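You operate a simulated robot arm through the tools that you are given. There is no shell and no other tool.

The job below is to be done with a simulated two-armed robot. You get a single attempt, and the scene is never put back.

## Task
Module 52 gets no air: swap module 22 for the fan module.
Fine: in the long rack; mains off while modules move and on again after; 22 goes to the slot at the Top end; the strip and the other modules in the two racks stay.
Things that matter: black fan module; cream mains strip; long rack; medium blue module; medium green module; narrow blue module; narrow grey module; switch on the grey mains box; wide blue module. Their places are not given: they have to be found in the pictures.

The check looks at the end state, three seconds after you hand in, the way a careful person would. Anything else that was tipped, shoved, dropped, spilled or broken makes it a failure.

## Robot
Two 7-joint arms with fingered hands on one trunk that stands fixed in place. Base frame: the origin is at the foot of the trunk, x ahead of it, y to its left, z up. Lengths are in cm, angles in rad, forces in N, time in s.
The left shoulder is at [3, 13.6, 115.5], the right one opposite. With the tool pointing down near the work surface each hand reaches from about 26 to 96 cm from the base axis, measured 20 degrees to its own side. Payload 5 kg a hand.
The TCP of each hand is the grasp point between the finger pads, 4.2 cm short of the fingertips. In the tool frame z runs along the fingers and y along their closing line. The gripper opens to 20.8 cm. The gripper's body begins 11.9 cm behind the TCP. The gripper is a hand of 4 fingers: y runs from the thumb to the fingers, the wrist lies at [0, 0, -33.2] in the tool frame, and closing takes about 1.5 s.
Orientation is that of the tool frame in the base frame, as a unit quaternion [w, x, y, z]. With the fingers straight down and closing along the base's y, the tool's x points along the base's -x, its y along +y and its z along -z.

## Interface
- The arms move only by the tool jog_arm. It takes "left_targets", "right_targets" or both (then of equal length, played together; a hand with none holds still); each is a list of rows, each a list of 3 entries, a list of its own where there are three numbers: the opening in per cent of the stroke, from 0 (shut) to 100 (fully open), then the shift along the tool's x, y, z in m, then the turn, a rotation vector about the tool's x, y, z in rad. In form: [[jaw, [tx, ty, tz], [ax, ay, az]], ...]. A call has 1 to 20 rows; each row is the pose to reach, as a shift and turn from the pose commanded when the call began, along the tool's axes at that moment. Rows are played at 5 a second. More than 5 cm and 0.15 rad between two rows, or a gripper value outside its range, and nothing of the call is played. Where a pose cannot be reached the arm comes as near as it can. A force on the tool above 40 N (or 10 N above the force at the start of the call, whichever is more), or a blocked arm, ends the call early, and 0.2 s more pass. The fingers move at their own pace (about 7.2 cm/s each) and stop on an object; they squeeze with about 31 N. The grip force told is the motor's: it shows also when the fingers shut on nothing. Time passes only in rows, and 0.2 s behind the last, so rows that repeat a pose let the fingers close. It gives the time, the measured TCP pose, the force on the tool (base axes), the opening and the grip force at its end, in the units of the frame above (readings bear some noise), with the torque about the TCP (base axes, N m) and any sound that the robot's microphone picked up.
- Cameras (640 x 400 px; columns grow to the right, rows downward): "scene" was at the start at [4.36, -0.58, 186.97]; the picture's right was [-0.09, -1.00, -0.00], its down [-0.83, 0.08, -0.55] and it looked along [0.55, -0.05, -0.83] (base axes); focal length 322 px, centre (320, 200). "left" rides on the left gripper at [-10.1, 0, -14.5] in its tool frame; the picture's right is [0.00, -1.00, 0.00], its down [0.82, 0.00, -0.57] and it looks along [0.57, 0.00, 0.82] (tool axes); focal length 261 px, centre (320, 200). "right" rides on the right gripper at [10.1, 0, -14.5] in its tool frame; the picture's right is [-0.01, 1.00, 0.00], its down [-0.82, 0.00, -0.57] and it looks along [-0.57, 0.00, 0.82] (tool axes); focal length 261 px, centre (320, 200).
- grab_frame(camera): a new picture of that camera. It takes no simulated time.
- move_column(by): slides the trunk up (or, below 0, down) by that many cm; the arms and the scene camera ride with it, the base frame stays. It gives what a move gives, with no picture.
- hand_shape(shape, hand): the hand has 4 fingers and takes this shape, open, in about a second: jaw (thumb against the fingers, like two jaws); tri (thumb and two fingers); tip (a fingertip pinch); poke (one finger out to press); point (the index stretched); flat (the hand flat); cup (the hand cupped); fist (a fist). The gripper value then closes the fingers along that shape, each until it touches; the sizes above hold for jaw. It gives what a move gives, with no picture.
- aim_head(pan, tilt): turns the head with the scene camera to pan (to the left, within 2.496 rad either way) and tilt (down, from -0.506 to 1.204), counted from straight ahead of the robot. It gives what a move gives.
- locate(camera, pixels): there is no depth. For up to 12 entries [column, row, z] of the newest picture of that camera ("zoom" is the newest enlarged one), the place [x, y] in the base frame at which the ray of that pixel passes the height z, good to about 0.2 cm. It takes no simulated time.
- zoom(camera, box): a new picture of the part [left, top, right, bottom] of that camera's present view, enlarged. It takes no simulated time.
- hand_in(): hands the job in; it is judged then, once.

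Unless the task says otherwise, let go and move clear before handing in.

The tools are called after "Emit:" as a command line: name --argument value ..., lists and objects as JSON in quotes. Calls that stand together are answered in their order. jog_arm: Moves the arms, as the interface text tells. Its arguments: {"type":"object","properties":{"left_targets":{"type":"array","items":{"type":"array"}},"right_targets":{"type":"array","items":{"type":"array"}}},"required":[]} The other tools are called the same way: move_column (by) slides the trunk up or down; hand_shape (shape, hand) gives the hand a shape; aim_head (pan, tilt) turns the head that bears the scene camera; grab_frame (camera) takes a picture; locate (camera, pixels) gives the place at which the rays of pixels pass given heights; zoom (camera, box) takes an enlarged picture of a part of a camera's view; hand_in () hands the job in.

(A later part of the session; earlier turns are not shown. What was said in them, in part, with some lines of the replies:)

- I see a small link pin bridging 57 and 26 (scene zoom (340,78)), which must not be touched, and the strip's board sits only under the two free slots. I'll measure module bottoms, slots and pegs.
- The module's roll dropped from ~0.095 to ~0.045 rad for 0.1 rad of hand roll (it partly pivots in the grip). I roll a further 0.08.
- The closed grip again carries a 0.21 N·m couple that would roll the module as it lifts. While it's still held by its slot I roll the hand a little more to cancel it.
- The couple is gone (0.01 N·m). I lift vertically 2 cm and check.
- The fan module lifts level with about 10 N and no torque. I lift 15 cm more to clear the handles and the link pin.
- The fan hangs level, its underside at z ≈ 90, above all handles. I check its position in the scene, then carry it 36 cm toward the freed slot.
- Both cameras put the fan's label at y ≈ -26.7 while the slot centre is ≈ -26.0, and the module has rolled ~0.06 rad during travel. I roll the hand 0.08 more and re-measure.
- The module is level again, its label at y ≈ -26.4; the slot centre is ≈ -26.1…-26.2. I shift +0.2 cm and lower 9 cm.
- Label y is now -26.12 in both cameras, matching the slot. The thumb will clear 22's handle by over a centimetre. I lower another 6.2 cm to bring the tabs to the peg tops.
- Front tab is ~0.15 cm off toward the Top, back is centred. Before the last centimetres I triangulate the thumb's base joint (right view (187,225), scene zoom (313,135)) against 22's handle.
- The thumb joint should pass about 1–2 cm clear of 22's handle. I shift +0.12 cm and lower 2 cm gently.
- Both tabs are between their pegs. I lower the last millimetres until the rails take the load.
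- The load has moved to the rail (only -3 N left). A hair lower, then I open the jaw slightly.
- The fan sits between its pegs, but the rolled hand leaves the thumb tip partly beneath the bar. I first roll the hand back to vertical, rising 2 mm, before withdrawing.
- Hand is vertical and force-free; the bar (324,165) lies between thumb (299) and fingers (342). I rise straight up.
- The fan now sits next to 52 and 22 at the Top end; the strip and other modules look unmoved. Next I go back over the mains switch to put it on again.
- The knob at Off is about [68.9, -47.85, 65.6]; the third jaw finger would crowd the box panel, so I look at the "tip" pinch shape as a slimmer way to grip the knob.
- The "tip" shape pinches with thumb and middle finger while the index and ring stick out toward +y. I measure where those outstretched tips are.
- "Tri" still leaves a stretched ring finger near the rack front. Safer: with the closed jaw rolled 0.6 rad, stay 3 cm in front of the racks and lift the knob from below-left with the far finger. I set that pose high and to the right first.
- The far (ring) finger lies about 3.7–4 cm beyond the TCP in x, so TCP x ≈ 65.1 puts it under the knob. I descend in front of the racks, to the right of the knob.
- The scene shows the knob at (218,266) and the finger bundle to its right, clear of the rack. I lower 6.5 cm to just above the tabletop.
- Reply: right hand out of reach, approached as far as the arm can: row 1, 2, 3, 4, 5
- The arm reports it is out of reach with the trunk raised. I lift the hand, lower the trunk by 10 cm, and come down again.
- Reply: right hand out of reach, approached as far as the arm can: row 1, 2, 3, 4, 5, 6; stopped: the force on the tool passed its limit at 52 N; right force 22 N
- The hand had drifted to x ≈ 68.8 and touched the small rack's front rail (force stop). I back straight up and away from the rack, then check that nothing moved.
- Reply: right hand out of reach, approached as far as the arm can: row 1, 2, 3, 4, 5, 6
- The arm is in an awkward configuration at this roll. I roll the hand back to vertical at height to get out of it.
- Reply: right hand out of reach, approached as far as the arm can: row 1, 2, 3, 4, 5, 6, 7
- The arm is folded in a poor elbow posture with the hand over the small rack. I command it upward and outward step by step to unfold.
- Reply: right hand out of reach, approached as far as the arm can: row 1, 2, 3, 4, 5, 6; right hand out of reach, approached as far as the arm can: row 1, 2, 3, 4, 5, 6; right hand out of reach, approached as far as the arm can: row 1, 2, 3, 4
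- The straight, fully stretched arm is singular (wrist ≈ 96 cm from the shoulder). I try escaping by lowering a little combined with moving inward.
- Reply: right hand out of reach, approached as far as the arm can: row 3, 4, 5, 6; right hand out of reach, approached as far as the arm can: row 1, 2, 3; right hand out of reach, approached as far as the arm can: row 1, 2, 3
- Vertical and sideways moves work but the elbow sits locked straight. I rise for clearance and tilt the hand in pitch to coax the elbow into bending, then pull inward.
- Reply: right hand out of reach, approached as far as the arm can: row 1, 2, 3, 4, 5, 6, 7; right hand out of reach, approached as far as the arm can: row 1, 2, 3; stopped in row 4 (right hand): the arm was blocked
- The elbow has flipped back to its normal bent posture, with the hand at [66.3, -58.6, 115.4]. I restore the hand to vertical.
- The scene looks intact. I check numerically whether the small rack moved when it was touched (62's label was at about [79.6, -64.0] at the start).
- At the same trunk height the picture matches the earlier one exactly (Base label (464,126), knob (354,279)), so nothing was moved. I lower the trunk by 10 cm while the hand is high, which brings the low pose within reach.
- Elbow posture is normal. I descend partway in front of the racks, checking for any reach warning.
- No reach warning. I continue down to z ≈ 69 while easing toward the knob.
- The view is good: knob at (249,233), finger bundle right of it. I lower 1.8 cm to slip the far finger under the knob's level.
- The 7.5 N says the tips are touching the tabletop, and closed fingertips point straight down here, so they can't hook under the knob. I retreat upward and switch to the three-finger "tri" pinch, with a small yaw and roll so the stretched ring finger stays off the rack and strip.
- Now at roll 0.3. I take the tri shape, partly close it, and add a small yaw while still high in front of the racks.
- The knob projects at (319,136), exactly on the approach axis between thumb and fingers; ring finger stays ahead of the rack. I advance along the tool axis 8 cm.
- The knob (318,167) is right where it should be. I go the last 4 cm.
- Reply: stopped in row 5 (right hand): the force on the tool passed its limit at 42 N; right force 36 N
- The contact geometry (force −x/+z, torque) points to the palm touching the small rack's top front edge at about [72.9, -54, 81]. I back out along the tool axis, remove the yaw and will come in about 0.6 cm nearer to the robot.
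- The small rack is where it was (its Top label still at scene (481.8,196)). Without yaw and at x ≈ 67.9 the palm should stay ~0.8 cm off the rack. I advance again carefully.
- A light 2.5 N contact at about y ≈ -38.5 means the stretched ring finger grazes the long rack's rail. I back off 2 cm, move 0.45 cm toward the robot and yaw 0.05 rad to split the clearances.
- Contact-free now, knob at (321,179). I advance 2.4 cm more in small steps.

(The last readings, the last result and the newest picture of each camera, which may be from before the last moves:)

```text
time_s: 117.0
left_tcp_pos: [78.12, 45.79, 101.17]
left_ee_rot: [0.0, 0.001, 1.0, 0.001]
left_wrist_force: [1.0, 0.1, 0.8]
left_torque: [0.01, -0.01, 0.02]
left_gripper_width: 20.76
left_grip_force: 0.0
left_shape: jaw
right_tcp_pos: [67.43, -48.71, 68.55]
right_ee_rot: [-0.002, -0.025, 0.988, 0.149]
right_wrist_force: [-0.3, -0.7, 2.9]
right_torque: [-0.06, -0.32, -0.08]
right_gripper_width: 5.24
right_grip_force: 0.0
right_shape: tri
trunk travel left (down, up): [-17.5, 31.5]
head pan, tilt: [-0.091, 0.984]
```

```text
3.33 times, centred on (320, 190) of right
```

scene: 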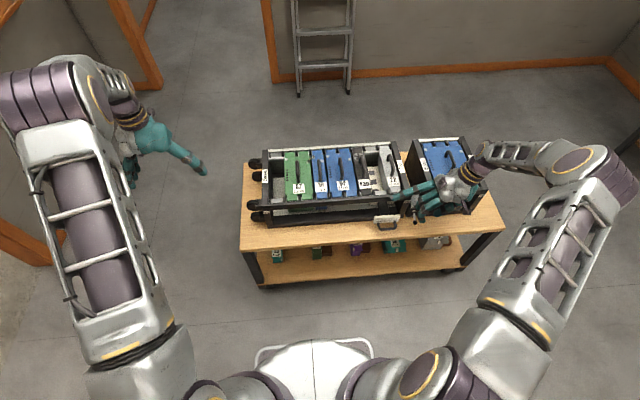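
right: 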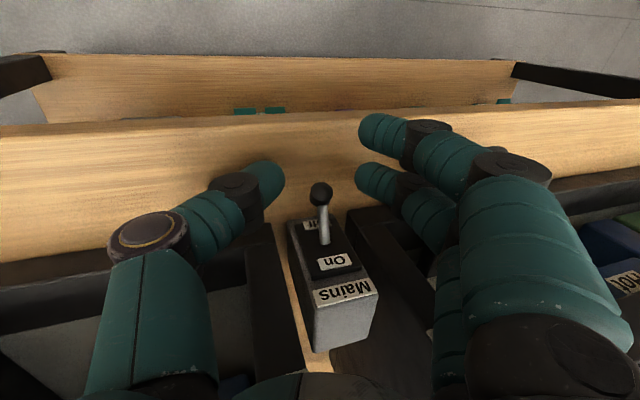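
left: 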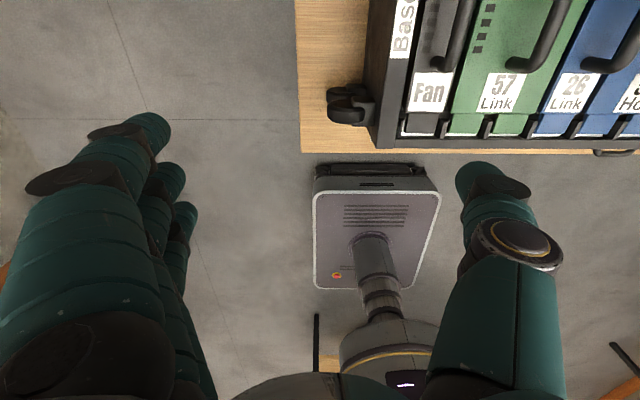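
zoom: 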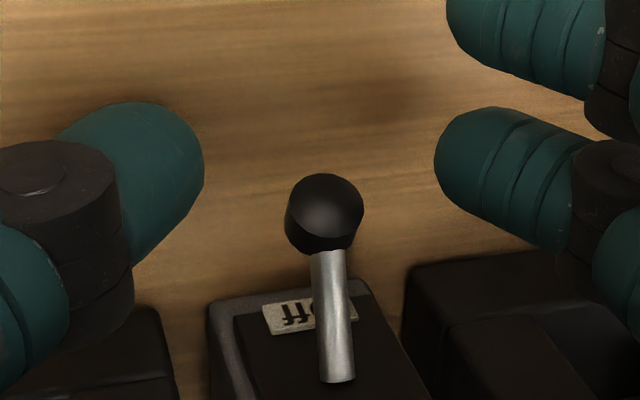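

The pads sit about 1 cm short of the knob's centre in x, and a light 3 N suggests the palm is just touching the rack edge. I back out 5 mm and shift 4 mm toward the knob.

Emit:
jog_arm --right_targets '[[25, [0, 0, -0.005], [0, 0, 0]], [25, [-0.002, 0, -0.005], [0, 0, 0]], [25, [-0.004, 0, -0.005], [0, 0, 0]], [25, [-0.004, 0, -0.005], [0, 0, 0]]]'

Emit:
zoom --camera "right" --box '[240, 130, 400, 250]'

```text
time_s: 118.0
left_tcp_pos: [78.06, 45.72, 101.13]
left_ee_rot: [0.001, 0.002, 1.0, 0.0]
left_wrist_force: [0.5, 0.4, -0.2]
left_torque: [0.02, 0.04, -0.03]
left_gripper_width: 20.79
left_grip_force: 0.1
left_shape: jaw
right_tcp_pos: [67.85, -48.83, 68.87]
right_ee_rot: [-0.003, -0.024, 0.989, 0.148]
right_wrist_force: [-4.1, 0.6, 1.0]
right_torque: [-0.06, -0.51, -0.16]
right_gripper_width: 5.24
right_grip_force: 0.1
right_shape: tri
trunk travel left (down, up): [-17.5, 31.5]
head pan, tilt: [-0.091, 0.984]
```

```text
3.33 times, centred on (320, 190) of right
```

zoom: 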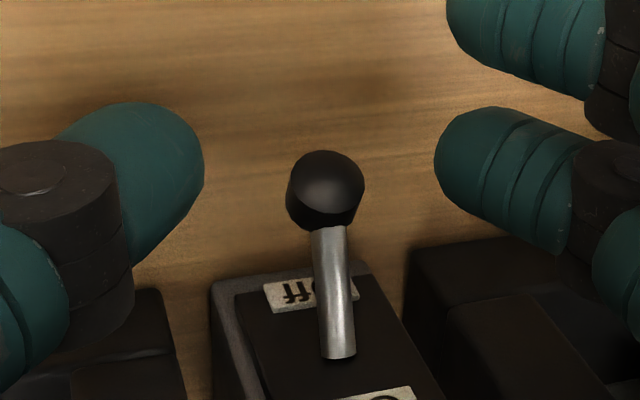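

The knob (325,190) now lines up with the pads. I ease 2 mm off the rack edge and close on the knob.

Emit:
jog_arm --right_targets '[[25, [0.002, 0, -0.001], [0, 0, 0]], [15, [0.002, 0, -0.001], [0, 0, 0]], [0, [0.002, 0, -0.001], [0, 0, 0]], [0, [0.002, 0, -0.001], [0, 0, 0]], [0, [0.002, 0, -0.001], [0, 0, 0]], [0, [0.002, 0, -0.001], [0, 0, 0]]]'

Emit:
grab_frame --camera "right"

Emit:
zoom --camera "right" --box '[240, 130, 400, 250]'

```text
time_s: 119.4
left_tcp_pos: [78.11, 45.64, 101.21]
left_ee_rot: [0.0, 0.001, 1.0, 0.0]
left_wrist_force: [0.0, -0.5, -0.8]
left_torque: [0.02, 0.01, 0.02]
left_gripper_width: 20.77
left_grip_force: 0.0
left_shape: jaw
right_tcp_pos: [67.48, -49.08, 69.06]
right_ee_rot: [-0.003, -0.023, 0.989, 0.148]
right_wrist_force: [-11.7, -10.3, 0.1]
right_torque: [-0.2, 0.35, 0.03]
right_gripper_width: 0.0
right_grip_force: 31.3
right_shape: tri
trunk travel left (down, up): [-17.5, 31.5]
head pan, tilt: [-0.091, 0.984]
```

```text
taken
```

right: 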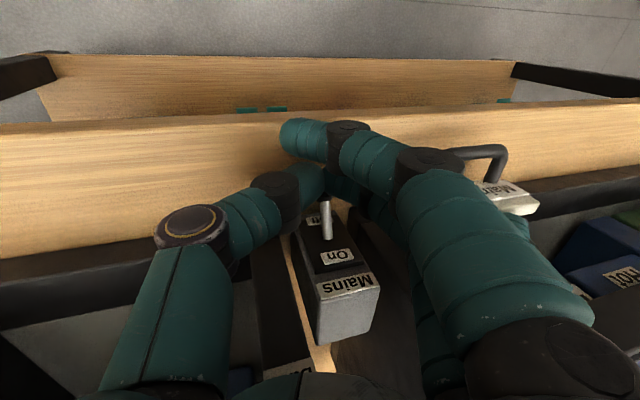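

```text
3.33 times, centred on (320, 190) of right
```

zoom: 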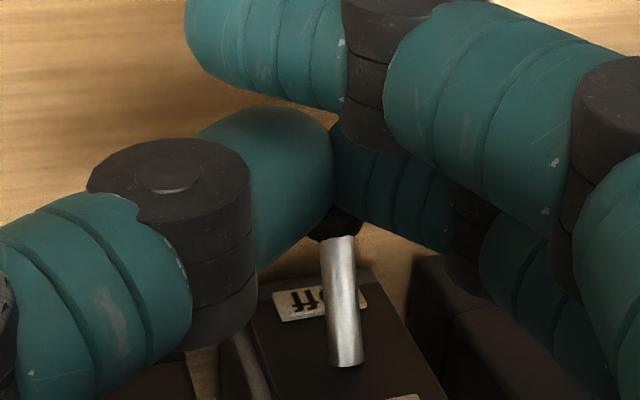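

The pinch closed fully and squeezed the knob to its far side, but the fingers still press on it with ~12 N. I try lifting from here; friction and the finger shape may carry the lever up.

Emit:
jog_arm --right_targets '[[0, [-0.002, 0.003, -0.0096], [0, 0, 0]], [0, [-0.002, 0.0059, -0.0191], [0, 0, 0]], [0, [-0.002, 0.0089, -0.0287], [0, 0, 0]], [0, [-0.002, 0.0118, -0.0382], [0, 0, 0]], [0, [-0.002, 0.0148, -0.0478], [0, 0, 0]]]'

Emit:
grab_frame --camera "right"

Emit:
zoom --camera "right" --box '[240, 130, 400, 250]'

Emit:
zoom --camera "scene" --box '[370, 160, 480, 236]'

```text
time_s: 120.6
left_tcp_pos: [78.03, 45.7, 101.24]
left_ee_rot: [0.0, 0.001, 1.0, 0.0]
left_wrist_force: [-0.8, 0.2, -0.3]
left_torque: [-0.01, 0.01, 0.03]
left_gripper_width: 20.81
left_grip_force: 0.1
left_shape: jaw
right_tcp_pos: [67.9, -48.88, 74.06]
right_ee_rot: [-0.002, -0.023, 0.989, 0.148]
right_wrist_force: [0.2, 0.1, 1.2]
right_torque: [-0.01, -0.02, -0.02]
right_gripper_width: 0.02
right_grip_force: 31.1
right_shape: tri
trunk travel left (down, up): [-17.5, 31.5]
head pan, tilt: [-0.091, 0.984]
```

```text
taken
```

right: 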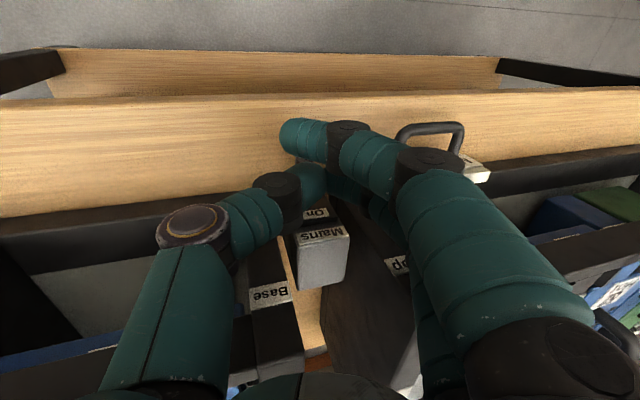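

```text
3.33 times, centred on (320, 190) of right
```

zoom: 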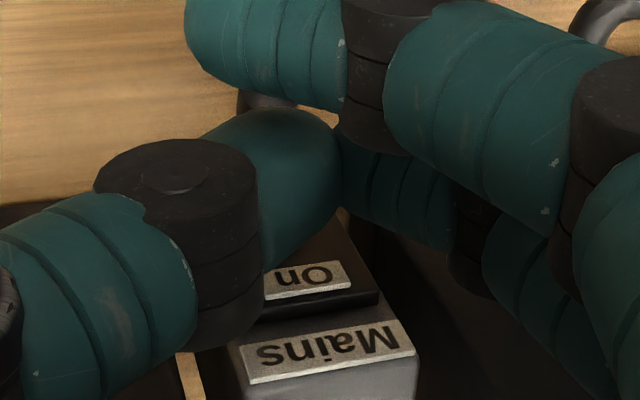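

```text
5.26 times, centred on (425, 198) of scene
```

zoom: 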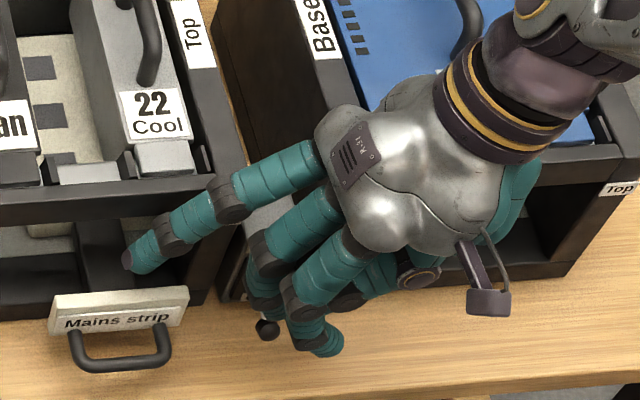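

The lever is still down: the knob slipped out past the fingertips. If I pitch the hand so its fingers lean forward, the palm clears the rack and I can reach deeper and further under the knob. I retreat, open and apply a 0.2 rad pitch.

Emit:
jog_arm --right_targets '[[0, [0, 0, -0.02], [0, 0, 0]], [10, [0, 0, -0.04], [0, 0, 0]], [25, [0, 0, -0.06], [0, -0.07, 0.016]], [25, [0, 0, -0.06], [0, -0.14, 0.032]], [25, [0, 0, -0.06], [0, -0.2148, 0.0478]], [25, [0, 0, -0.06], [0, -0.2148, 0.0478]], [25, [0, 0, -0.06], [0, -0.2148, 0.0478]]]'

Emit:
grab_frame --camera "right"

Emit:
zoom --camera "scene" --box '[370, 160, 480, 236]'

```text
time_s: 122.2
left_tcp_pos: [78.04, 45.77, 101.18]
left_ee_rot: [0.0, 0.001, 1.0, -0.001]
left_wrist_force: [-0.2, -1.0, 1.0]
left_torque: [0.03, -0.03, -0.01]
left_gripper_width: 20.83
left_grip_force: 0.0
left_shape: jaw
right_tcp_pos: [67.84, -50.58, 79.82]
right_ee_rot: [0.1, 0.015, 0.984, 0.15]
right_wrist_force: [0.3, 0.5, 0.0]
right_torque: [0.0, 0.01, 0.0]
right_gripper_width: 5.16
right_grip_force: 0.0
right_shape: tri
trunk travel left (down, up): [-17.5, 31.5]
head pan, tilt: [-0.091, 0.984]
```

```text
taken
```

right: 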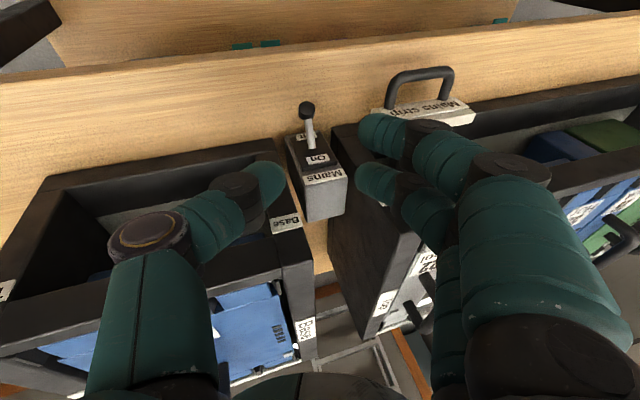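

```text
5.26 times, centred on (425, 198) of scene
```

zoom: 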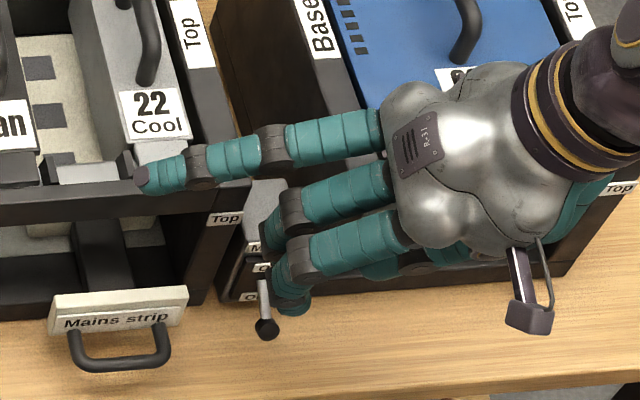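

The predicted knob position (305,112) matches the picture (306,110), so the geometry is reliable. I shift laterally onto the axis and advance 7.5 cm.

Emit:
jog_arm --right_targets '[[25, [0.0263, -0.0158, 0.0], [0, 0, 0]], [25, [0.0263, -0.0158, 0.03], [0, 0, 0]], [25, [0.0263, -0.0158, 0.055], [0, 0, 0]], [25, [0.0263, -0.0158, 0.075], [0, 0, 0]], [25, [0.0263, -0.0158, 0.075], [0, 0, 0]]]'

Emit:
grab_frame --camera "right"

Emit:
zoom --camera "scene" --box '[370, 160, 480, 236]'

```text
time_s: 123.4
left_tcp_pos: [78.0, 45.76, 101.16]
left_ee_rot: [0.0, 0.001, 1.0, 0.0]
left_wrist_force: [0.5, -0.9, -0.7]
left_torque: [-0.01, -0.04, 0.02]
left_gripper_width: 20.79
left_grip_force: 0.1
left_shape: jaw
right_tcp_pos: [66.97, -49.78, 71.86]
right_ee_rot: [0.101, 0.015, 0.984, 0.149]
right_wrist_force: [-0.3, 0.4, 0.0]
right_torque: [0.02, -0.03, 0.02]
right_gripper_width: 5.18
right_grip_force: 0.1
right_shape: tri
trunk travel left (down, up): [-17.5, 31.5]
head pan, tilt: [-0.091, 0.984]
```

```text
taken
```

right: 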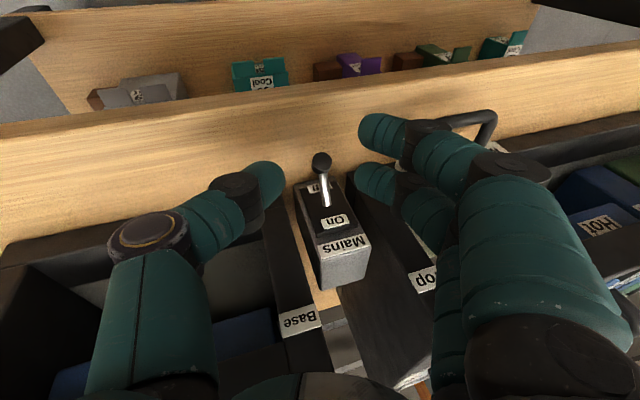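

```text
5.26 times, centred on (425, 198) of scene
```

zoom: 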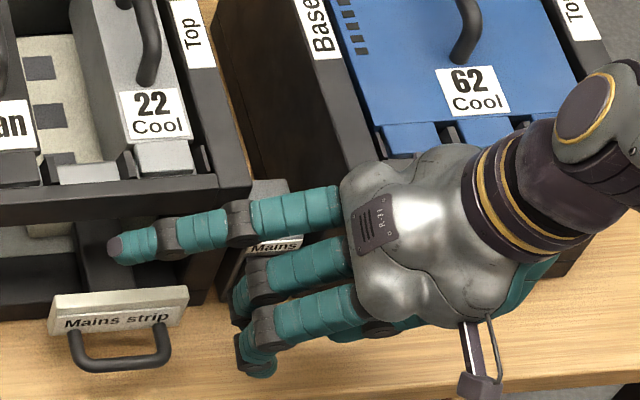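

Everything is clear and the knob (321,162) is on axis. I advance the final 4.3 cm in small steps.

Emit:
jog_arm --right_targets '[[25, [0, 0, 0.012], [0, 0, 0]], [25, [0, 0, 0.024], [0, 0, 0]], [25, [0, 0, 0.034], [0, 0, 0]], [25, [0, 0, 0.043], [0, 0, 0]], [25, [0, 0, 0.043], [0, 0, 0]]]'

Emit:
grab_frame --camera "right"

Emit:
zoom --camera "right" --box '[240, 130, 400, 250]'

```text
time_s: 124.8
left_tcp_pos: [78.02, 45.84, 101.14]
left_ee_rot: [0.0, 0.001, 1.0, -0.001]
left_wrist_force: [0.3, -0.3, -0.4]
left_torque: [-0.02, 0.06, 0.04]
left_gripper_width: 20.79
left_grip_force: 0.0
left_shape: jaw
right_tcp_pos: [68.05, -48.76, 68.17]
right_ee_rot: [0.103, 0.016, 0.984, 0.147]
right_wrist_force: [-7.0, -3.3, 19.9]
right_torque: [-0.76, 0.16, -0.14]
right_gripper_width: 5.1
right_grip_force: 0.0
right_shape: tri
trunk travel left (down, up): [-17.5, 31.5]
head pan, tilt: [-0.091, 0.984]
stopped in row 5 (right hand): the force on the tool passed its limit at 41 N (the readings are from after the stop); the commanded pose is now the measured one
```

```text
taken
```

right: 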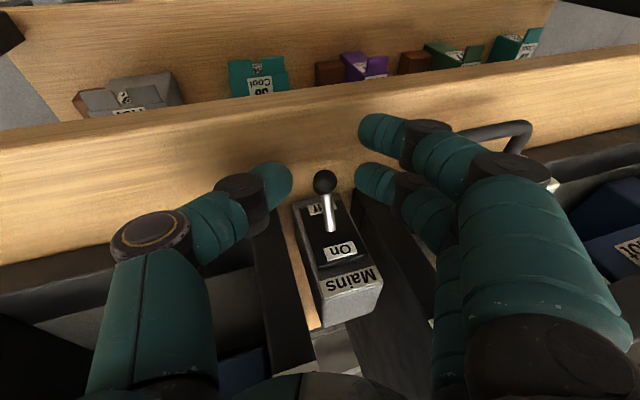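

```text
3.33 times, centred on (320, 190) of right
```

zoom: 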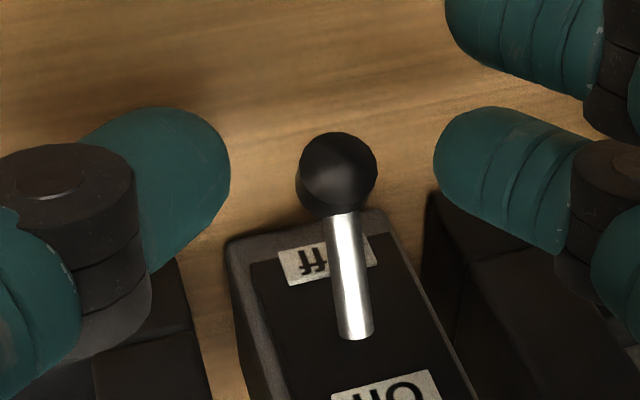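

The thumb tip has come down on the tabletop, but the knob (337,173 in the zoom) is now level with both pads. I lift 6 mm and close on it.

Emit:
jog_arm --right_targets '[[22, [-0.0012, 0.0018, -0.0056], [0, 0, 0]], [18, [-0.0012, 0.0018, -0.0056], [0, 0, 0]], [14, [-0.0012, 0.0018, -0.0056], [0, 0, 0]], [14, [-0.0012, 0.0018, -0.0056], [0, 0, 0]]]'

Emit:
zoom --camera "right" --box '[240, 130, 400, 250]'

```text
time_s: 125.8
left_tcp_pos: [78.08, 45.82, 101.14]
left_ee_rot: [0.0, 0.002, 1.0, 0.0]
left_wrist_force: [0.1, 0.1, -0.2]
left_torque: [0.01, -0.01, -0.02]
left_gripper_width: 20.81
left_grip_force: 0.1
left_shape: jaw
right_tcp_pos: [68.07, -48.62, 68.62]
right_ee_rot: [0.102, 0.015, 0.983, 0.149]
right_wrist_force: [1.0, 0.4, 1.2]
right_torque: [-0.03, 0.01, -0.01]
right_gripper_width: 2.98
right_grip_force: 0.1
right_shape: tri
trunk travel left (down, up): [-17.5, 31.5]
head pan, tilt: [-0.091, 0.984]
```

```text
3.33 times, centred on (320, 190) of right
```

zoom: 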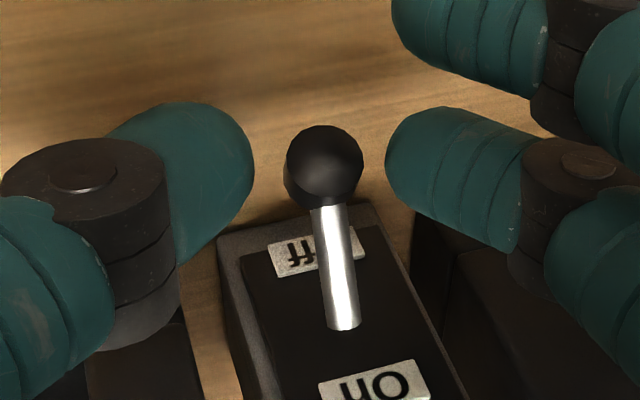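

Now force-free with the knob centred between thumb (edge 255) and finger (edge 387). Closing.

Emit:
jog_arm --right_targets '[[8, [0, 0, 0], [0, 0, 0]], [4, [0, 0, 0], [0, 0, 0]], [0, [0, 0, 0], [0, 0, 0]], [0, [0, 0, 0], [0, 0, 0]], [0, [0, 0, 0], [0, 0, 0]]]'

Emit:
zoom --camera "right" --box '[240, 130, 400, 250]'

```text
time_s: 127.0
left_tcp_pos: [78.11, 45.67, 101.21]
left_ee_rot: [0.0, 0.0, 1.0, 0.0]
left_wrist_force: [-0.1, 0.2, 0.5]
left_torque: [0.0, -0.01, 0.01]
left_gripper_width: 20.8
left_grip_force: 0.0
left_shape: jaw
right_tcp_pos: [67.96, -48.82, 68.65]
right_ee_rot: [0.103, 0.017, 0.984, 0.147]
right_wrist_force: [-0.3, -7.1, -1.6]
right_torque: [-0.18, 0.04, -0.07]
right_gripper_width: 0.33
right_grip_force: 31.1
right_shape: tri
trunk travel left (down, up): [-17.5, 31.5]
head pan, tilt: [-0.091, 0.984]
```

```text
3.33 times, centred on (320, 190) of right
```

zoom: 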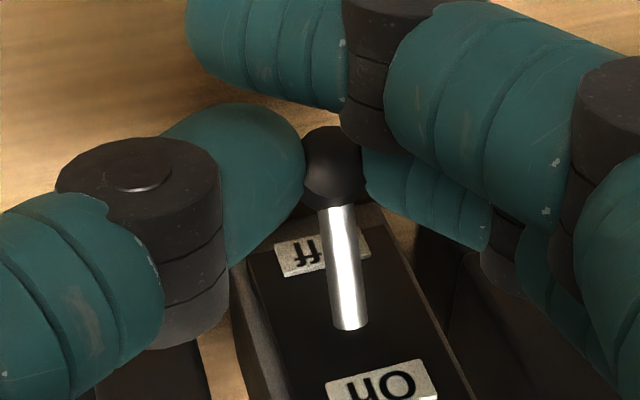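

The knob is now firmly pinched between thumb and middle finger. I raise it along its arc to On.

Emit:
jog_arm --right_targets '[[0, [0.0024, 0.0024, -0.0083], [0, 0, 0]], [0, [0.0033, 0.0048, -0.0163], [0, 0, 0]], [0, [0.0023, 0.0072, -0.0239], [0, 0, 0]], [0, [-0.0003, 0.0095, -0.0312], [0, 0, 0]], [0, [-0.0047, 0.0119, -0.0381], [0, 0, 0]], [0, [-0.0092, 0.0143, -0.045], [0, 0, 0]], [0, [-0.0092, 0.0143, -0.045], [0, 0, 0]]]'

Emit:
grab_frame --camera "right"

Emit:
zoom --camera "right" --box '[240, 130, 400, 250]'

Emit:
zoom --camera "scene" --box '[320, 150, 480, 246]'

```text
time_s: 128.6
left_tcp_pos: [78.04, 45.66, 101.26]
left_ee_rot: [0.0, 0.001, 1.0, 0.0]
left_wrist_force: [0.5, 0.4, -0.4]
left_torque: [0.0, 0.0, 0.0]
left_gripper_width: 20.78
left_grip_force: 0.2
left_shape: jaw
right_tcp_pos: [67.86, -48.85, 73.42]
right_ee_rot: [0.102, 0.015, 0.984, 0.148]
right_wrist_force: [-6.7, -10.8, 4.2]
right_torque: [-0.41, 0.25, -0.05]
right_gripper_width: 0.13
right_grip_force: 31.3
right_shape: tri
trunk travel left (down, up): [-17.5, 31.5]
head pan, tilt: [-0.091, 0.984]
```

```text
taken
```

right: 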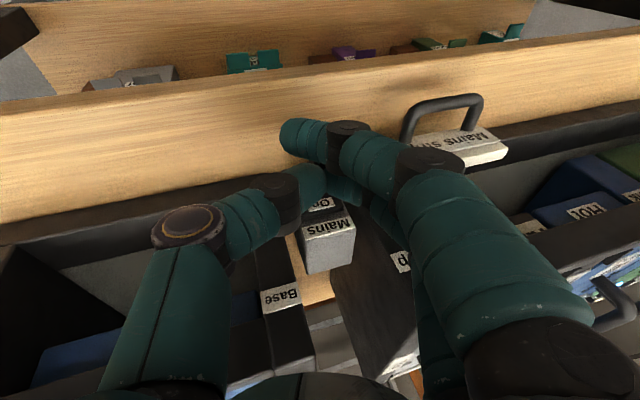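

```text
3.33 times, centred on (320, 190) of right
```

zoom: 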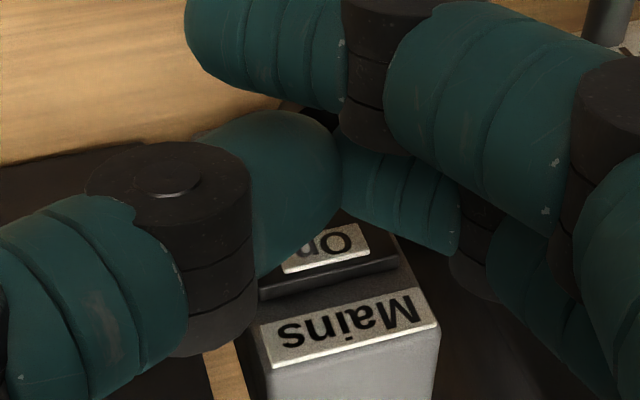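

```text
4.00 times, centred on (400, 198) of scene
```

zoom: 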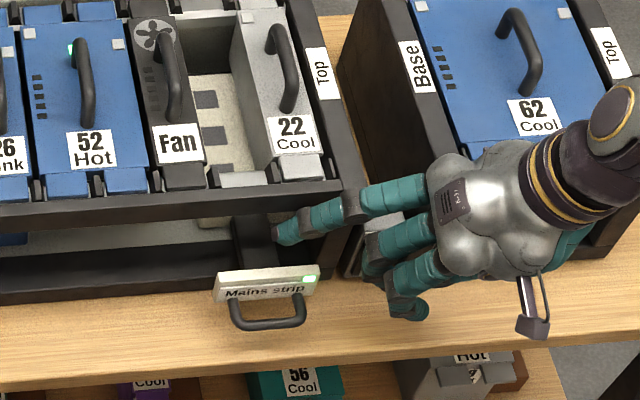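

The strip lamp and 52's lamp are both green: mains is on and 52 is getting air. I open the pinch and withdraw upward without touching the lever.

Emit:
jog_arm --right_targets '[[10, [0, 0, 0], [0, 0, 0]], [25, [0, 0, 0], [0, 0, 0]], [25, [0, 0, 0], [0, 0, 0]], [25, [0, 0, 0], [0, 0, 0]], [25, [0, 0, -0.02], [0, 0, 0]], [25, [0.005, 0, -0.05], [0, 0, 0]], [25, [0.01, 0, -0.09], [0, 0, 0]], [25, [0.02, 0, -0.13], [0, 0, 0]], [25, [0.03, 0, -0.17], [0, 0, 0]]]'

Emit:
grab_frame --camera "scene"

Emit:
zoom --camera "scene" --box '[320, 150, 480, 246]'

```text
time_s: 130.6
left_tcp_pos: [78.04, 46.01, 101.25]
left_ee_rot: [0.001, 0.0, 1.0, 0.0]
left_wrist_force: [-0.5, 0.3, 0.8]
left_torque: [-0.11, -0.15, 0.02]
left_gripper_width: 20.8
left_grip_force: 0.1
left_shape: jaw
right_tcp_pos: [61.15, -53.37, 88.73]
right_ee_rot: [0.102, 0.015, 0.983, 0.149]
right_wrist_force: [-1.2, 1.6, 0.7]
right_torque: [-0.16, -0.04, -0.07]
right_gripper_width: 5.18
right_grip_force: 0.1
right_shape: tri
trunk travel left (down, up): [-17.5, 31.5]
head pan, tilt: [-0.091, 0.984]
```

```text
taken
```

scene: 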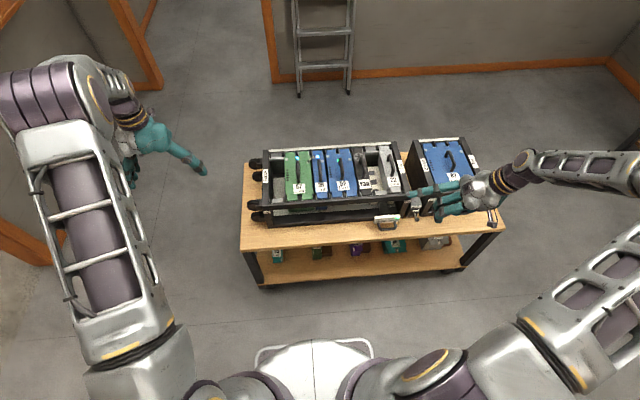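

```text
4.00 times, centred on (400, 198) of scene
```

zoom: 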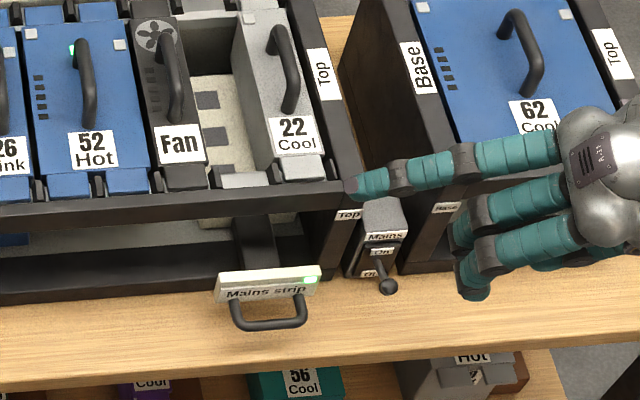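

The lever points up at On, lamps lit. I take the hand well clear and inspect the racks once more.

Emit:
jog_arm --right_targets '[[25, [-0.006, 0.009, -0.028], [0, 0, 0]], [25, [-0.012, 0.018, -0.056], [0, 0, 0]], [25, [-0.019, 0.03, -0.094], [0, 0, 0]], [25, [-0.023, 0.036, -0.112], [0, 0, 0]], [25, [-0.023, 0.036, -0.112], [0, 0.1, 0]], [25, [-0.023, 0.036, -0.112], [0.1, 0.2, 0]]]'

Emit:
hand_shape --shape "jaw" --hand "right"

Emit:
grab_frame --camera "scene"

Emit:
zoom --camera "scene" --box '[240, 140, 410, 240]'

Emit:
zoom --camera "scene" --box '[340, 140, 480, 240]'

Emit:
zoom --camera "scene" --box '[395, 195, 435, 225]'

```text
time_s: 132.0
left_tcp_pos: [78.17, 45.94, 101.04]
left_ee_rot: [0.0, 0.002, 1.0, -0.001]
left_wrist_force: [-0.6, 1.6, -1.7]
left_torque: [-0.21, -0.01, -0.04]
left_gripper_width: 20.79
left_grip_force: 0.0
left_shape: jaw
right_tcp_pos: [61.48, -53.33, 100.84]
right_ee_rot: [0.001, 0.006, 0.995, 0.099]
right_wrist_force: [-0.5, -0.4, -0.4]
right_torque: [0.01, -0.05, 0.0]
right_gripper_width: 5.14
right_grip_force: 0.0
right_shape: tri
trunk travel left (down, up): [-17.5, 31.5]
head pan, tilt: [-0.091, 0.984]
```

```text
time_s: 132.9
left_tcp_pos: [78.14, 45.82, 101.06]
left_ee_rot: [0.0, 0.0, 1.0, -0.001]
left_wrist_force: [-0.1, 0.0, -0.2]
left_torque: [-0.01, 0.03, -0.01]
left_gripper_width: 20.8
left_grip_force: 0.1
left_shape: jaw
right_tcp_pos: [61.59, -53.26, 100.75]
right_ee_rot: [0.003, 0.006, 0.995, 0.101]
right_wrist_force: [0.0, -0.5, -1.4]
right_torque: [-0.02, 0.02, 0.0]
right_gripper_width: 20.79
right_grip_force: 0.1
right_shape: jaw
trunk travel left (down, up): [-17.5, 31.5]
head pan, tilt: [-0.091, 0.984]
```

```text
taken
```

scene: 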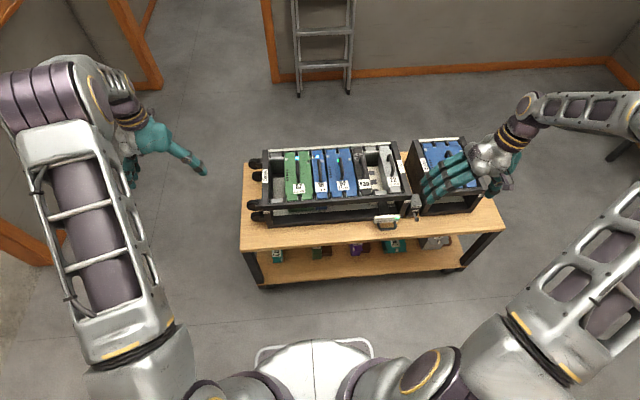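

```text
3.76 times, centred on (325, 190) of scene
```

zoom: 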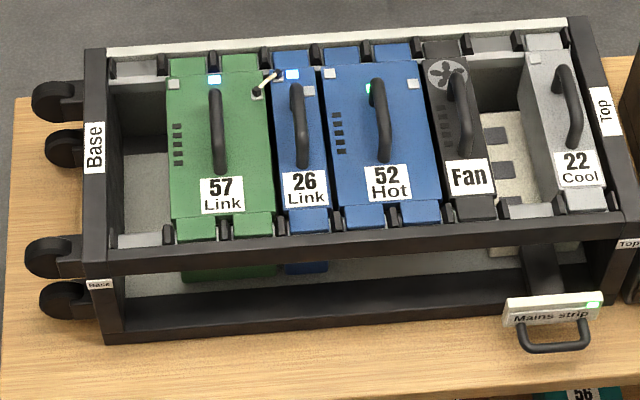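

```text
4.00 times, centred on (410, 190) of scene
```

zoom: 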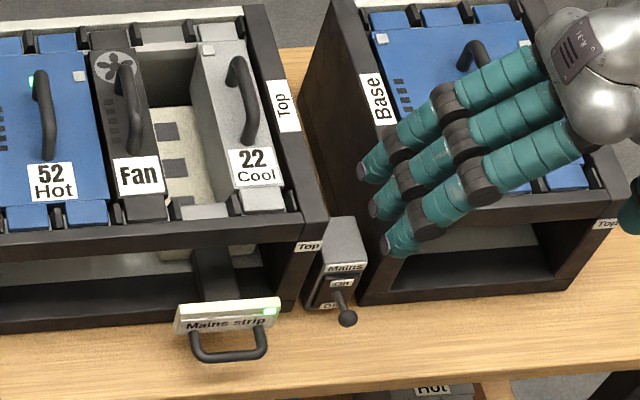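

```text
13.33 times, centred on (415, 210) of scene
```

zoom: 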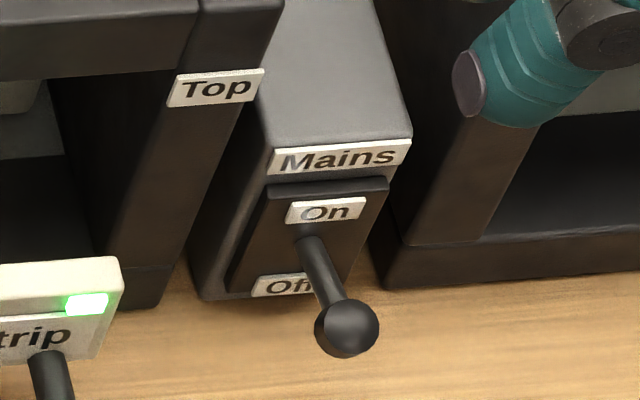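

Lamps are green and all modules are in place, but the knob sits at (347,327) versus (348,307) at the start, so the lever is only about two thirds up. I'll regrip it the same way and bring it fully to On.

Emit:
hand_shape --shape "tri" --hand "right"

Emit:
jog_arm --right_targets '[[25, [0, 0, 0], [-0.05, -0.1, 0]], [25, [0, 0, 0], [-0.1, -0.2, 0]], [25, [0, 0, 0], [-0.1, -0.2, 0]], [25, [0, 0, 0], [-0.1, -0.2, 0]], [25, [0, 0, 0], [-0.1, -0.2, 0]], [25, [0, 0, 0], [-0.1, -0.2, 0]]]'

Emit:
grab_frame --camera "right"

Emit:
locate --camera "scene" --pixels '[[417.0, 219.6, 68], [417.0, 219.6, 69], [417.0, 219.6, 70]]'

Emit:
zoom --camera "right" --box '[240, 40, 400, 160]'

```text
time_s: 133.8
left_tcp_pos: [78.07, 45.77, 101.13]
left_ee_rot: [0.0, 0.001, 1.0, 0.0]
left_wrist_force: [-0.4, 0.1, -0.8]
left_torque: [-0.01, -0.01, -0.02]
left_gripper_width: 20.81
left_grip_force: 0.0
left_shape: jaw
right_tcp_pos: [61.56, -53.23, 100.78]
right_ee_rot: [0.003, 0.005, 0.995, 0.1]
right_wrist_force: [0.0, -0.1, -0.4]
right_torque: [-0.02, -0.02, 0.04]
right_gripper_width: 20.78
right_grip_force: 0.1
right_shape: tri
trunk travel left (down, up): [-17.5, 31.5]
head pan, tilt: [-0.091, 0.984]
```

```text
time_s: 135.2
left_tcp_pos: [78.11, 45.75, 101.13]
left_ee_rot: [0.0, 0.001, 1.0, 0.0]
left_wrist_force: [0.6, 0.2, -0.5]
left_torque: [0.01, -0.01, -0.03]
left_gripper_width: 20.78
left_grip_force: 0.0
left_shape: jaw
right_tcp_pos: [61.43, -53.39, 100.74]
right_ee_rot: [0.102, 0.015, 0.983, 0.149]
right_wrist_force: [0.4, 0.8, -0.1]
right_torque: [0.02, 0.02, 0.01]
right_gripper_width: 5.25
right_grip_force: 0.0
right_shape: tri
trunk travel left (down, up): [-17.5, 31.5]
head pan, tilt: [-0.091, 0.984]
```

```text
taken
```

right: 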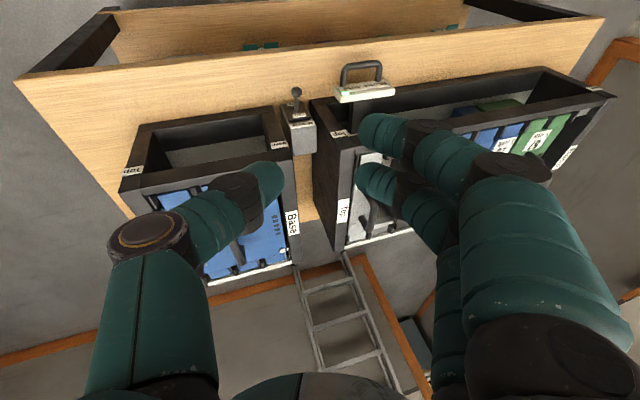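

```text
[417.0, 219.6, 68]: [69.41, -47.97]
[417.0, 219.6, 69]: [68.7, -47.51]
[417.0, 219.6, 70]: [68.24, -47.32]
```

```text
3.33 times, centred on (320, 100) of right
```

zoom: 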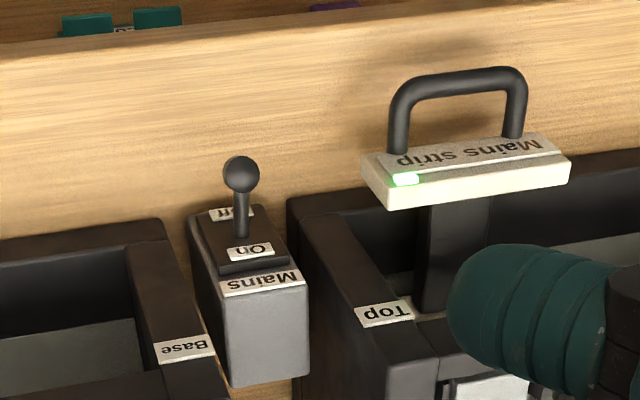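

The strip's lamp is lit and the lever is nearly up. The predicted knob pixel (295,95) matches (296,92). I approach again along the same axis, stopping short to check.

Emit:
jog_arm --right_targets '[[25, [0, -0.01, 0.04], [0, 0, 0]], [25, [-0.002, -0.02, 0.08], [0, 0, 0]], [25, [-0.004, -0.03, 0.12], [0, 0, 0]], [25, [-0.006, -0.04, 0.16], [0, 0, 0]], [25, [-0.006, -0.042, 0.2], [0, 0, 0]], [25, [-0.006, -0.042, 0.23], [0, 0, 0]], [25, [-0.006, -0.042, 0.23], [0, 0, 0]]]'

Emit:
grab_frame --camera "right"

Emit:
zoom --camera "scene" --box '[370, 160, 480, 236]'

```text
time_s: 136.8
left_tcp_pos: [78.06, 45.84, 101.24]
left_ee_rot: [0.0, 0.0, 1.0, -0.001]
left_wrist_force: [0.0, 1.0, -0.1]
left_torque: [-0.05, -0.06, 0.01]
left_gripper_width: 20.77
left_grip_force: 0.1
left_shape: jaw
right_tcp_pos: [66.82, -50.87, 78.04]
right_ee_rot: [0.102, 0.014, 0.984, 0.148]
right_wrist_force: [-0.1, -1.0, 0.3]
right_torque: [-0.04, -0.02, -0.03]
right_gripper_width: 5.24
right_grip_force: 0.0
right_shape: tri
trunk travel left (down, up): [-17.5, 31.5]
head pan, tilt: [-0.091, 0.984]
```

```text
taken
```

right: 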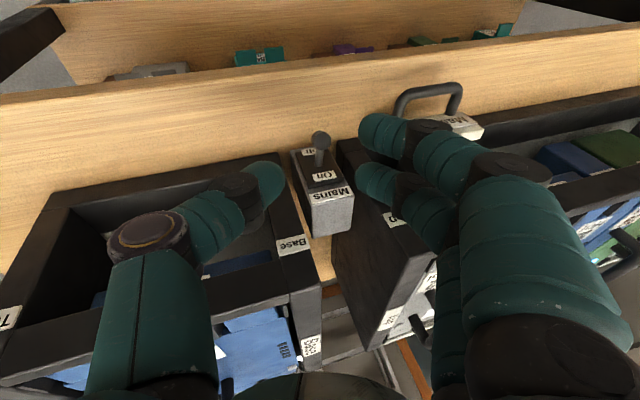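

```text
5.26 times, centred on (425, 198) of scene
```

zoom: 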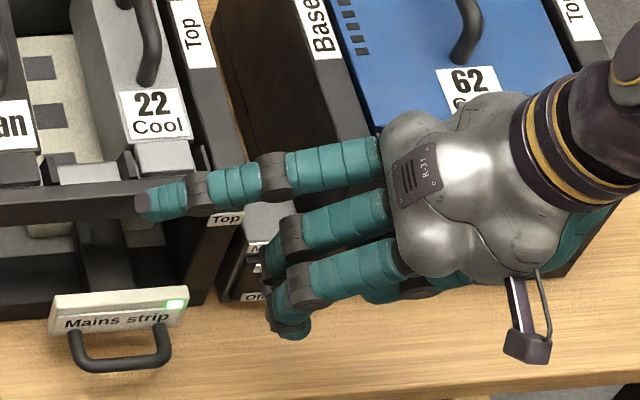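

Predicted and seen knob positions agree again (row 142 vs 141). I advance 7.7 cm around the knob.

Emit:
jog_arm --right_targets '[[25, [0.003, 0, 0.02], [0, 0, 0]], [25, [0.003, 0, 0.04], [0, 0, 0]], [25, [0.003, 0, 0.055], [0, 0, 0]], [25, [0.003, 0, 0.068], [0, 0, 0]], [22, [0.003, 0, 0.077], [0, 0, 0]], [18, [0.003, 0, 0.077], [0, 0, 0]], [16, [0.003, 0, 0.077], [0, 0, 0]]]'

Emit:
grab_frame --camera "right"

Emit:
zoom --camera "right" --box '[240, 130, 400, 250]'

```text
time_s: 138.4
left_tcp_pos: [78.12, 45.71, 101.1]
left_ee_rot: [0.001, 0.0, 1.0, 0.0]
left_wrist_force: [-0.2, -0.7, 0.6]
left_torque: [0.0, 0.01, -0.01]
left_gripper_width: 20.8
left_grip_force: 0.1
left_shape: jaw
right_tcp_pos: [68.05, -48.69, 70.88]
right_ee_rot: [0.102, 0.015, 0.984, 0.148]
right_wrist_force: [-0.2, 0.2, -0.1]
right_torque: [-0.01, 0.0, -0.01]
right_gripper_width: 3.4
right_grip_force: 0.1
right_shape: tri
trunk travel left (down, up): [-17.5, 31.5]
head pan, tilt: [-0.091, 0.984]
```

```text
taken
```

right: 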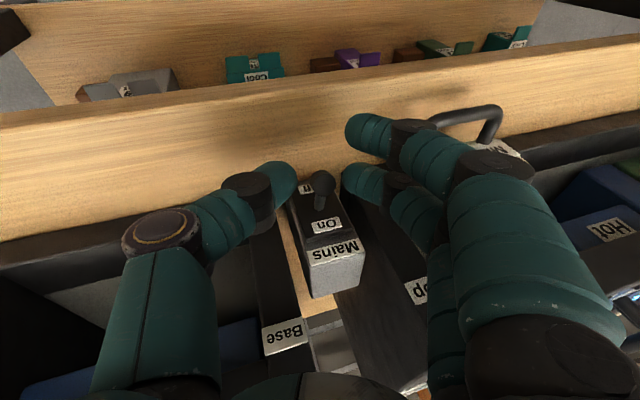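

```text
3.33 times, centred on (320, 190) of right
```

zoom: 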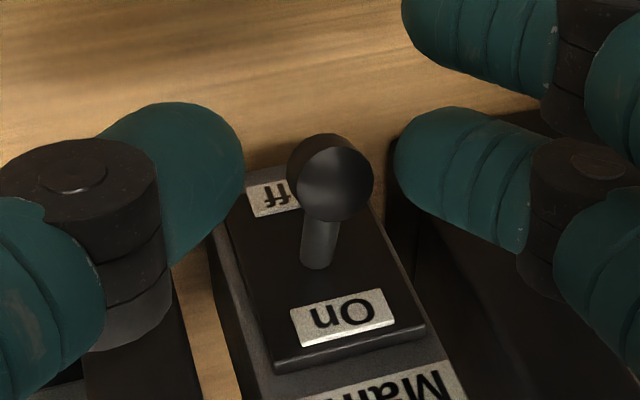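

The knob (330,178) sits centred between the pads, no contact. I close and lift gently by 1.6 cm with a small push toward the panel, following the arc.

Emit:
jog_arm --right_targets '[[8, [0, 0.001, 0], [0, 0, 0]], [3, [0, 0.001, 0], [0, 0, 0]], [0, [0, 0.001, 0], [0, 0, 0]], [0, [0, 0.001, 0], [0, 0, 0]], [0, [0, 0.001, 0], [0, 0, 0]], [0, [-0.002, 0.0022, -0.0037], [0, 0, 0]], [0, [-0.0045, 0.0034, -0.0071], [0, 0, 0]], [0, [-0.007, 0.0046, -0.0106], [0, 0, 0]], [0, [-0.0085, 0.0058, -0.0145], [0, 0, 0]], [0, [-0.0085, 0.0058, -0.0145], [0, 0, 0]]]'

Emit:
grab_frame --camera "right"

Emit:
zoom --camera "right" --box '[240, 130, 400, 250]'

```text
time_s: 140.6
left_tcp_pos: [78.14, 45.65, 101.12]
left_ee_rot: [0.0, 0.0, 1.0, 0.0]
left_wrist_force: [0.2, 0.7, -0.4]
left_torque: [0.0, 0.02, -0.01]
left_gripper_width: 20.78
left_grip_force: 0.0
left_shape: jaw
right_tcp_pos: [68.46, -48.42, 72.48]
right_ee_rot: [0.102, 0.015, 0.984, 0.148]
right_wrist_force: [-14.8, -12.6, -20.2]
right_torque: [-0.66, 0.37, 0.28]
right_gripper_width: 0.24
right_grip_force: 30.8
right_shape: tri
trunk travel left (down, up): [-17.5, 31.5]
head pan, tilt: [-0.091, 0.984]
```

```text
taken
```

right: 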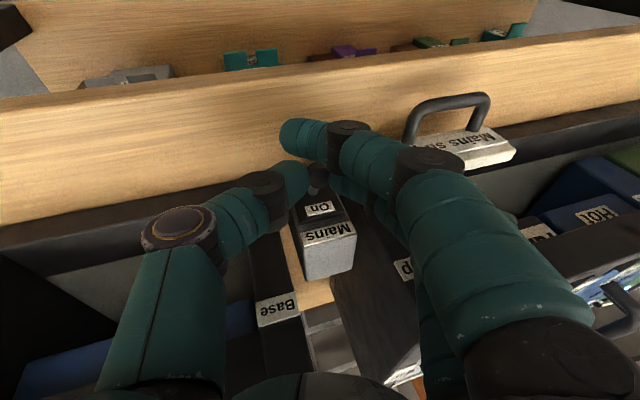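

```text
3.33 times, centred on (320, 190) of right
```

zoom: 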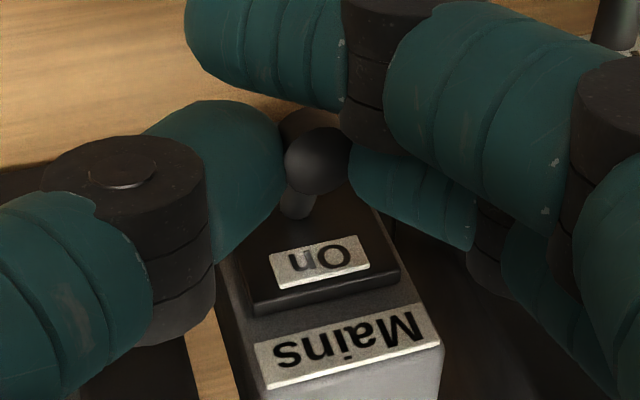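

The lever now resists with 20 N upward pull, so it is at its On stop. I open and withdraw.

Emit:
jog_arm --right_targets '[[10, [0, 0, 0.001], [0, 0, 0]], [25, [0, 0, 0.001], [0, 0, 0]], [28, [0, 0, 0.001], [0, 0, 0]], [28, [0, 0, 0], [0, 0, 0]], [28, [0.002, 0, -0.02], [0, 0, 0]], [28, [0.005, 0, -0.05], [0, 0, 0]], [28, [0.01, 0, -0.09], [0, 0, 0]], [28, [0.02, 0, -0.13], [0, 0, 0]], [28, [0.03, 0, -0.17], [0, 0, 0]]]'

Emit:
zoom --camera "scene" --box '[395, 195, 435, 225]'

Emit:
zoom --camera "scene" --box '[320, 150, 480, 246]'

```text
time_s: 142.6
left_tcp_pos: [77.99, 45.76, 101.3]
left_ee_rot: [0.001, 0.001, 1.0, 0.0]
left_wrist_force: [-1.1, 0.7, 0.0]
left_torque: [-0.1, -0.14, 0.0]
left_gripper_width: 20.78
left_grip_force: 0.0
left_shape: jaw
right_tcp_pos: [62.01, -53.03, 87.96]
right_ee_rot: [0.102, 0.014, 0.984, 0.148]
right_wrist_force: [-0.3, 1.3, -1.0]
right_torque: [-0.11, -0.11, -0.06]
right_gripper_width: 5.78
right_grip_force: 0.0
right_shape: tri
trunk travel left (down, up): [-17.5, 31.5]
head pan, tilt: [-0.091, 0.984]
```

```text
13.33 times, centred on (415, 210) of scene
```

zoom: 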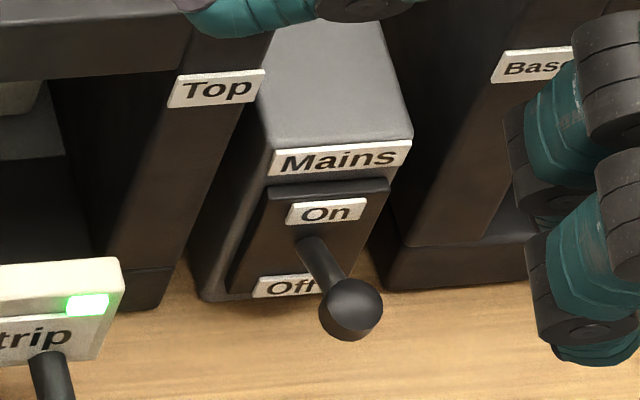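

```text
4.00 times, centred on (400, 198) of scene
```

zoom: 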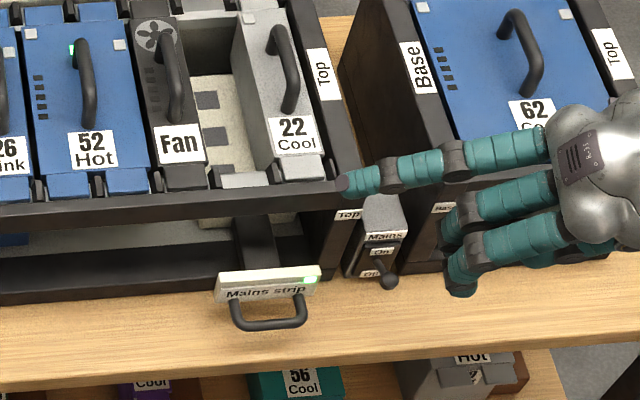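

The knob is back at (351,308), the same as the original On position, with the lamp green. I take the hand up and clear and do a last inspection.

Emit:
jog_arm --right_targets '[[28, [-0.006, 0.009, -0.028], [0, 0, 0]], [28, [-0.012, 0.018, -0.056], [0, 0, 0]], [28, [-0.019, 0.03, -0.094], [0, 0, 0]], [28, [-0.023, 0.036, -0.112], [0, 0, 0]], [28, [-0.023, 0.036, -0.112], [0.1, 0.1, 0]], [28, [-0.023, 0.036, -0.112], [0.15, 0.2, 0]], [28, [-0.023, 0.01, -0.112], [0.15, 0.2, 0]]]'

Emit:
grab_frame --camera "scene"

Emit:
zoom --camera "scene" --box '[330, 140, 410, 220]'

Emit:
zoom --camera "scene" --box '[240, 140, 500, 290]'

```text
time_s: 144.2
left_tcp_pos: [78.08, 45.86, 101.3]
left_ee_rot: [0.0, 0.0, 1.0, 0.001]
left_wrist_force: [0.6, -1.2, 0.2]
left_torque: [0.16, 0.1, -0.03]
left_gripper_width: 20.78
left_grip_force: 0.0
left_shape: jaw
right_tcp_pos: [62.12, -55.66, 99.23]
right_ee_rot: [0.002, 0.008, 0.997, 0.076]
right_wrist_force: [0.9, -0.5, 0.0]
right_torque: [0.06, -0.05, 0.02]
right_gripper_width: 5.78
right_grip_force: 0.0
right_shape: tri
trunk travel left (down, up): [-17.5, 31.5]
head pan, tilt: [-0.091, 0.984]
```

```text
taken
```

scene: 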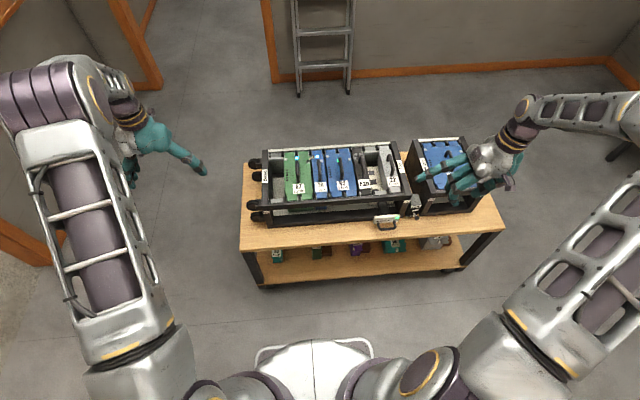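

```text
5.00 times, centred on (370, 180) of scene
```

zoom: 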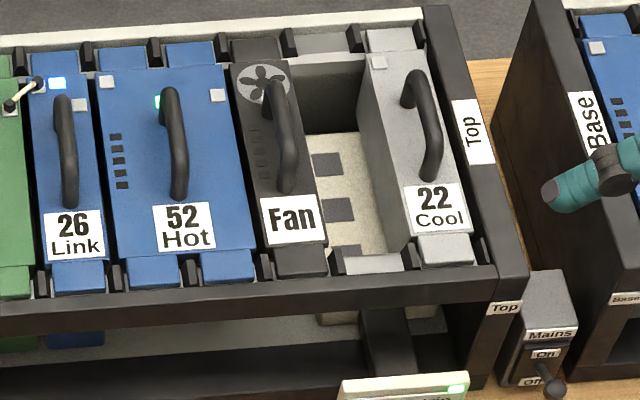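

```text
2.46 times, centred on (370, 215) of scene
```

zoom: 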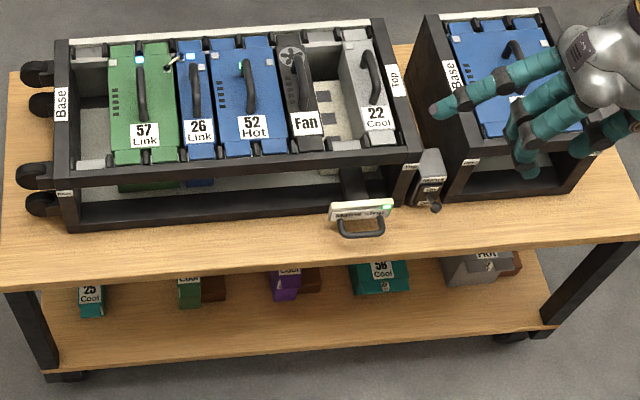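

The fan sits next to 52 (its lamp is now green) and 22 sits in the Top slot. The link pin, strip and other modules are unmoved, the switch is at On, and both hands are clear. Handing in.

Emit:
hand_in

```text
The job is handed in.
```

I swapped the modules and handed the job in. I don't have the result of the check.

- **Modules:** The fan module is now in 22's old slot, right beside 52. Module 22 is in the slot at the Top end. Both sit between their pegs on the rails.
- **Mains:** It was off while the modules moved and is on again now. The lever is back at its original On position, and the strip lamp is green. Module 52's lamp was red at the start and is now green.
- **Everything else:** In the last pictures the strip, the other modules and the link pin between 57 and 26 are where they started.

**Contacts along the way:** Working the switch was awkward, and the right hand touched a few things:
- It pressed on the front edge of the small rack (module 62's) twice, at about 52 N and 42 N, plus a few light brushes.
- One finger brushed the long rack's front rail.
- The fingertips touched the tabletop twice.

The small rack matched its earlier position in the pictures I took after the two hard contacts. I saw no shift in anything else that was touched.
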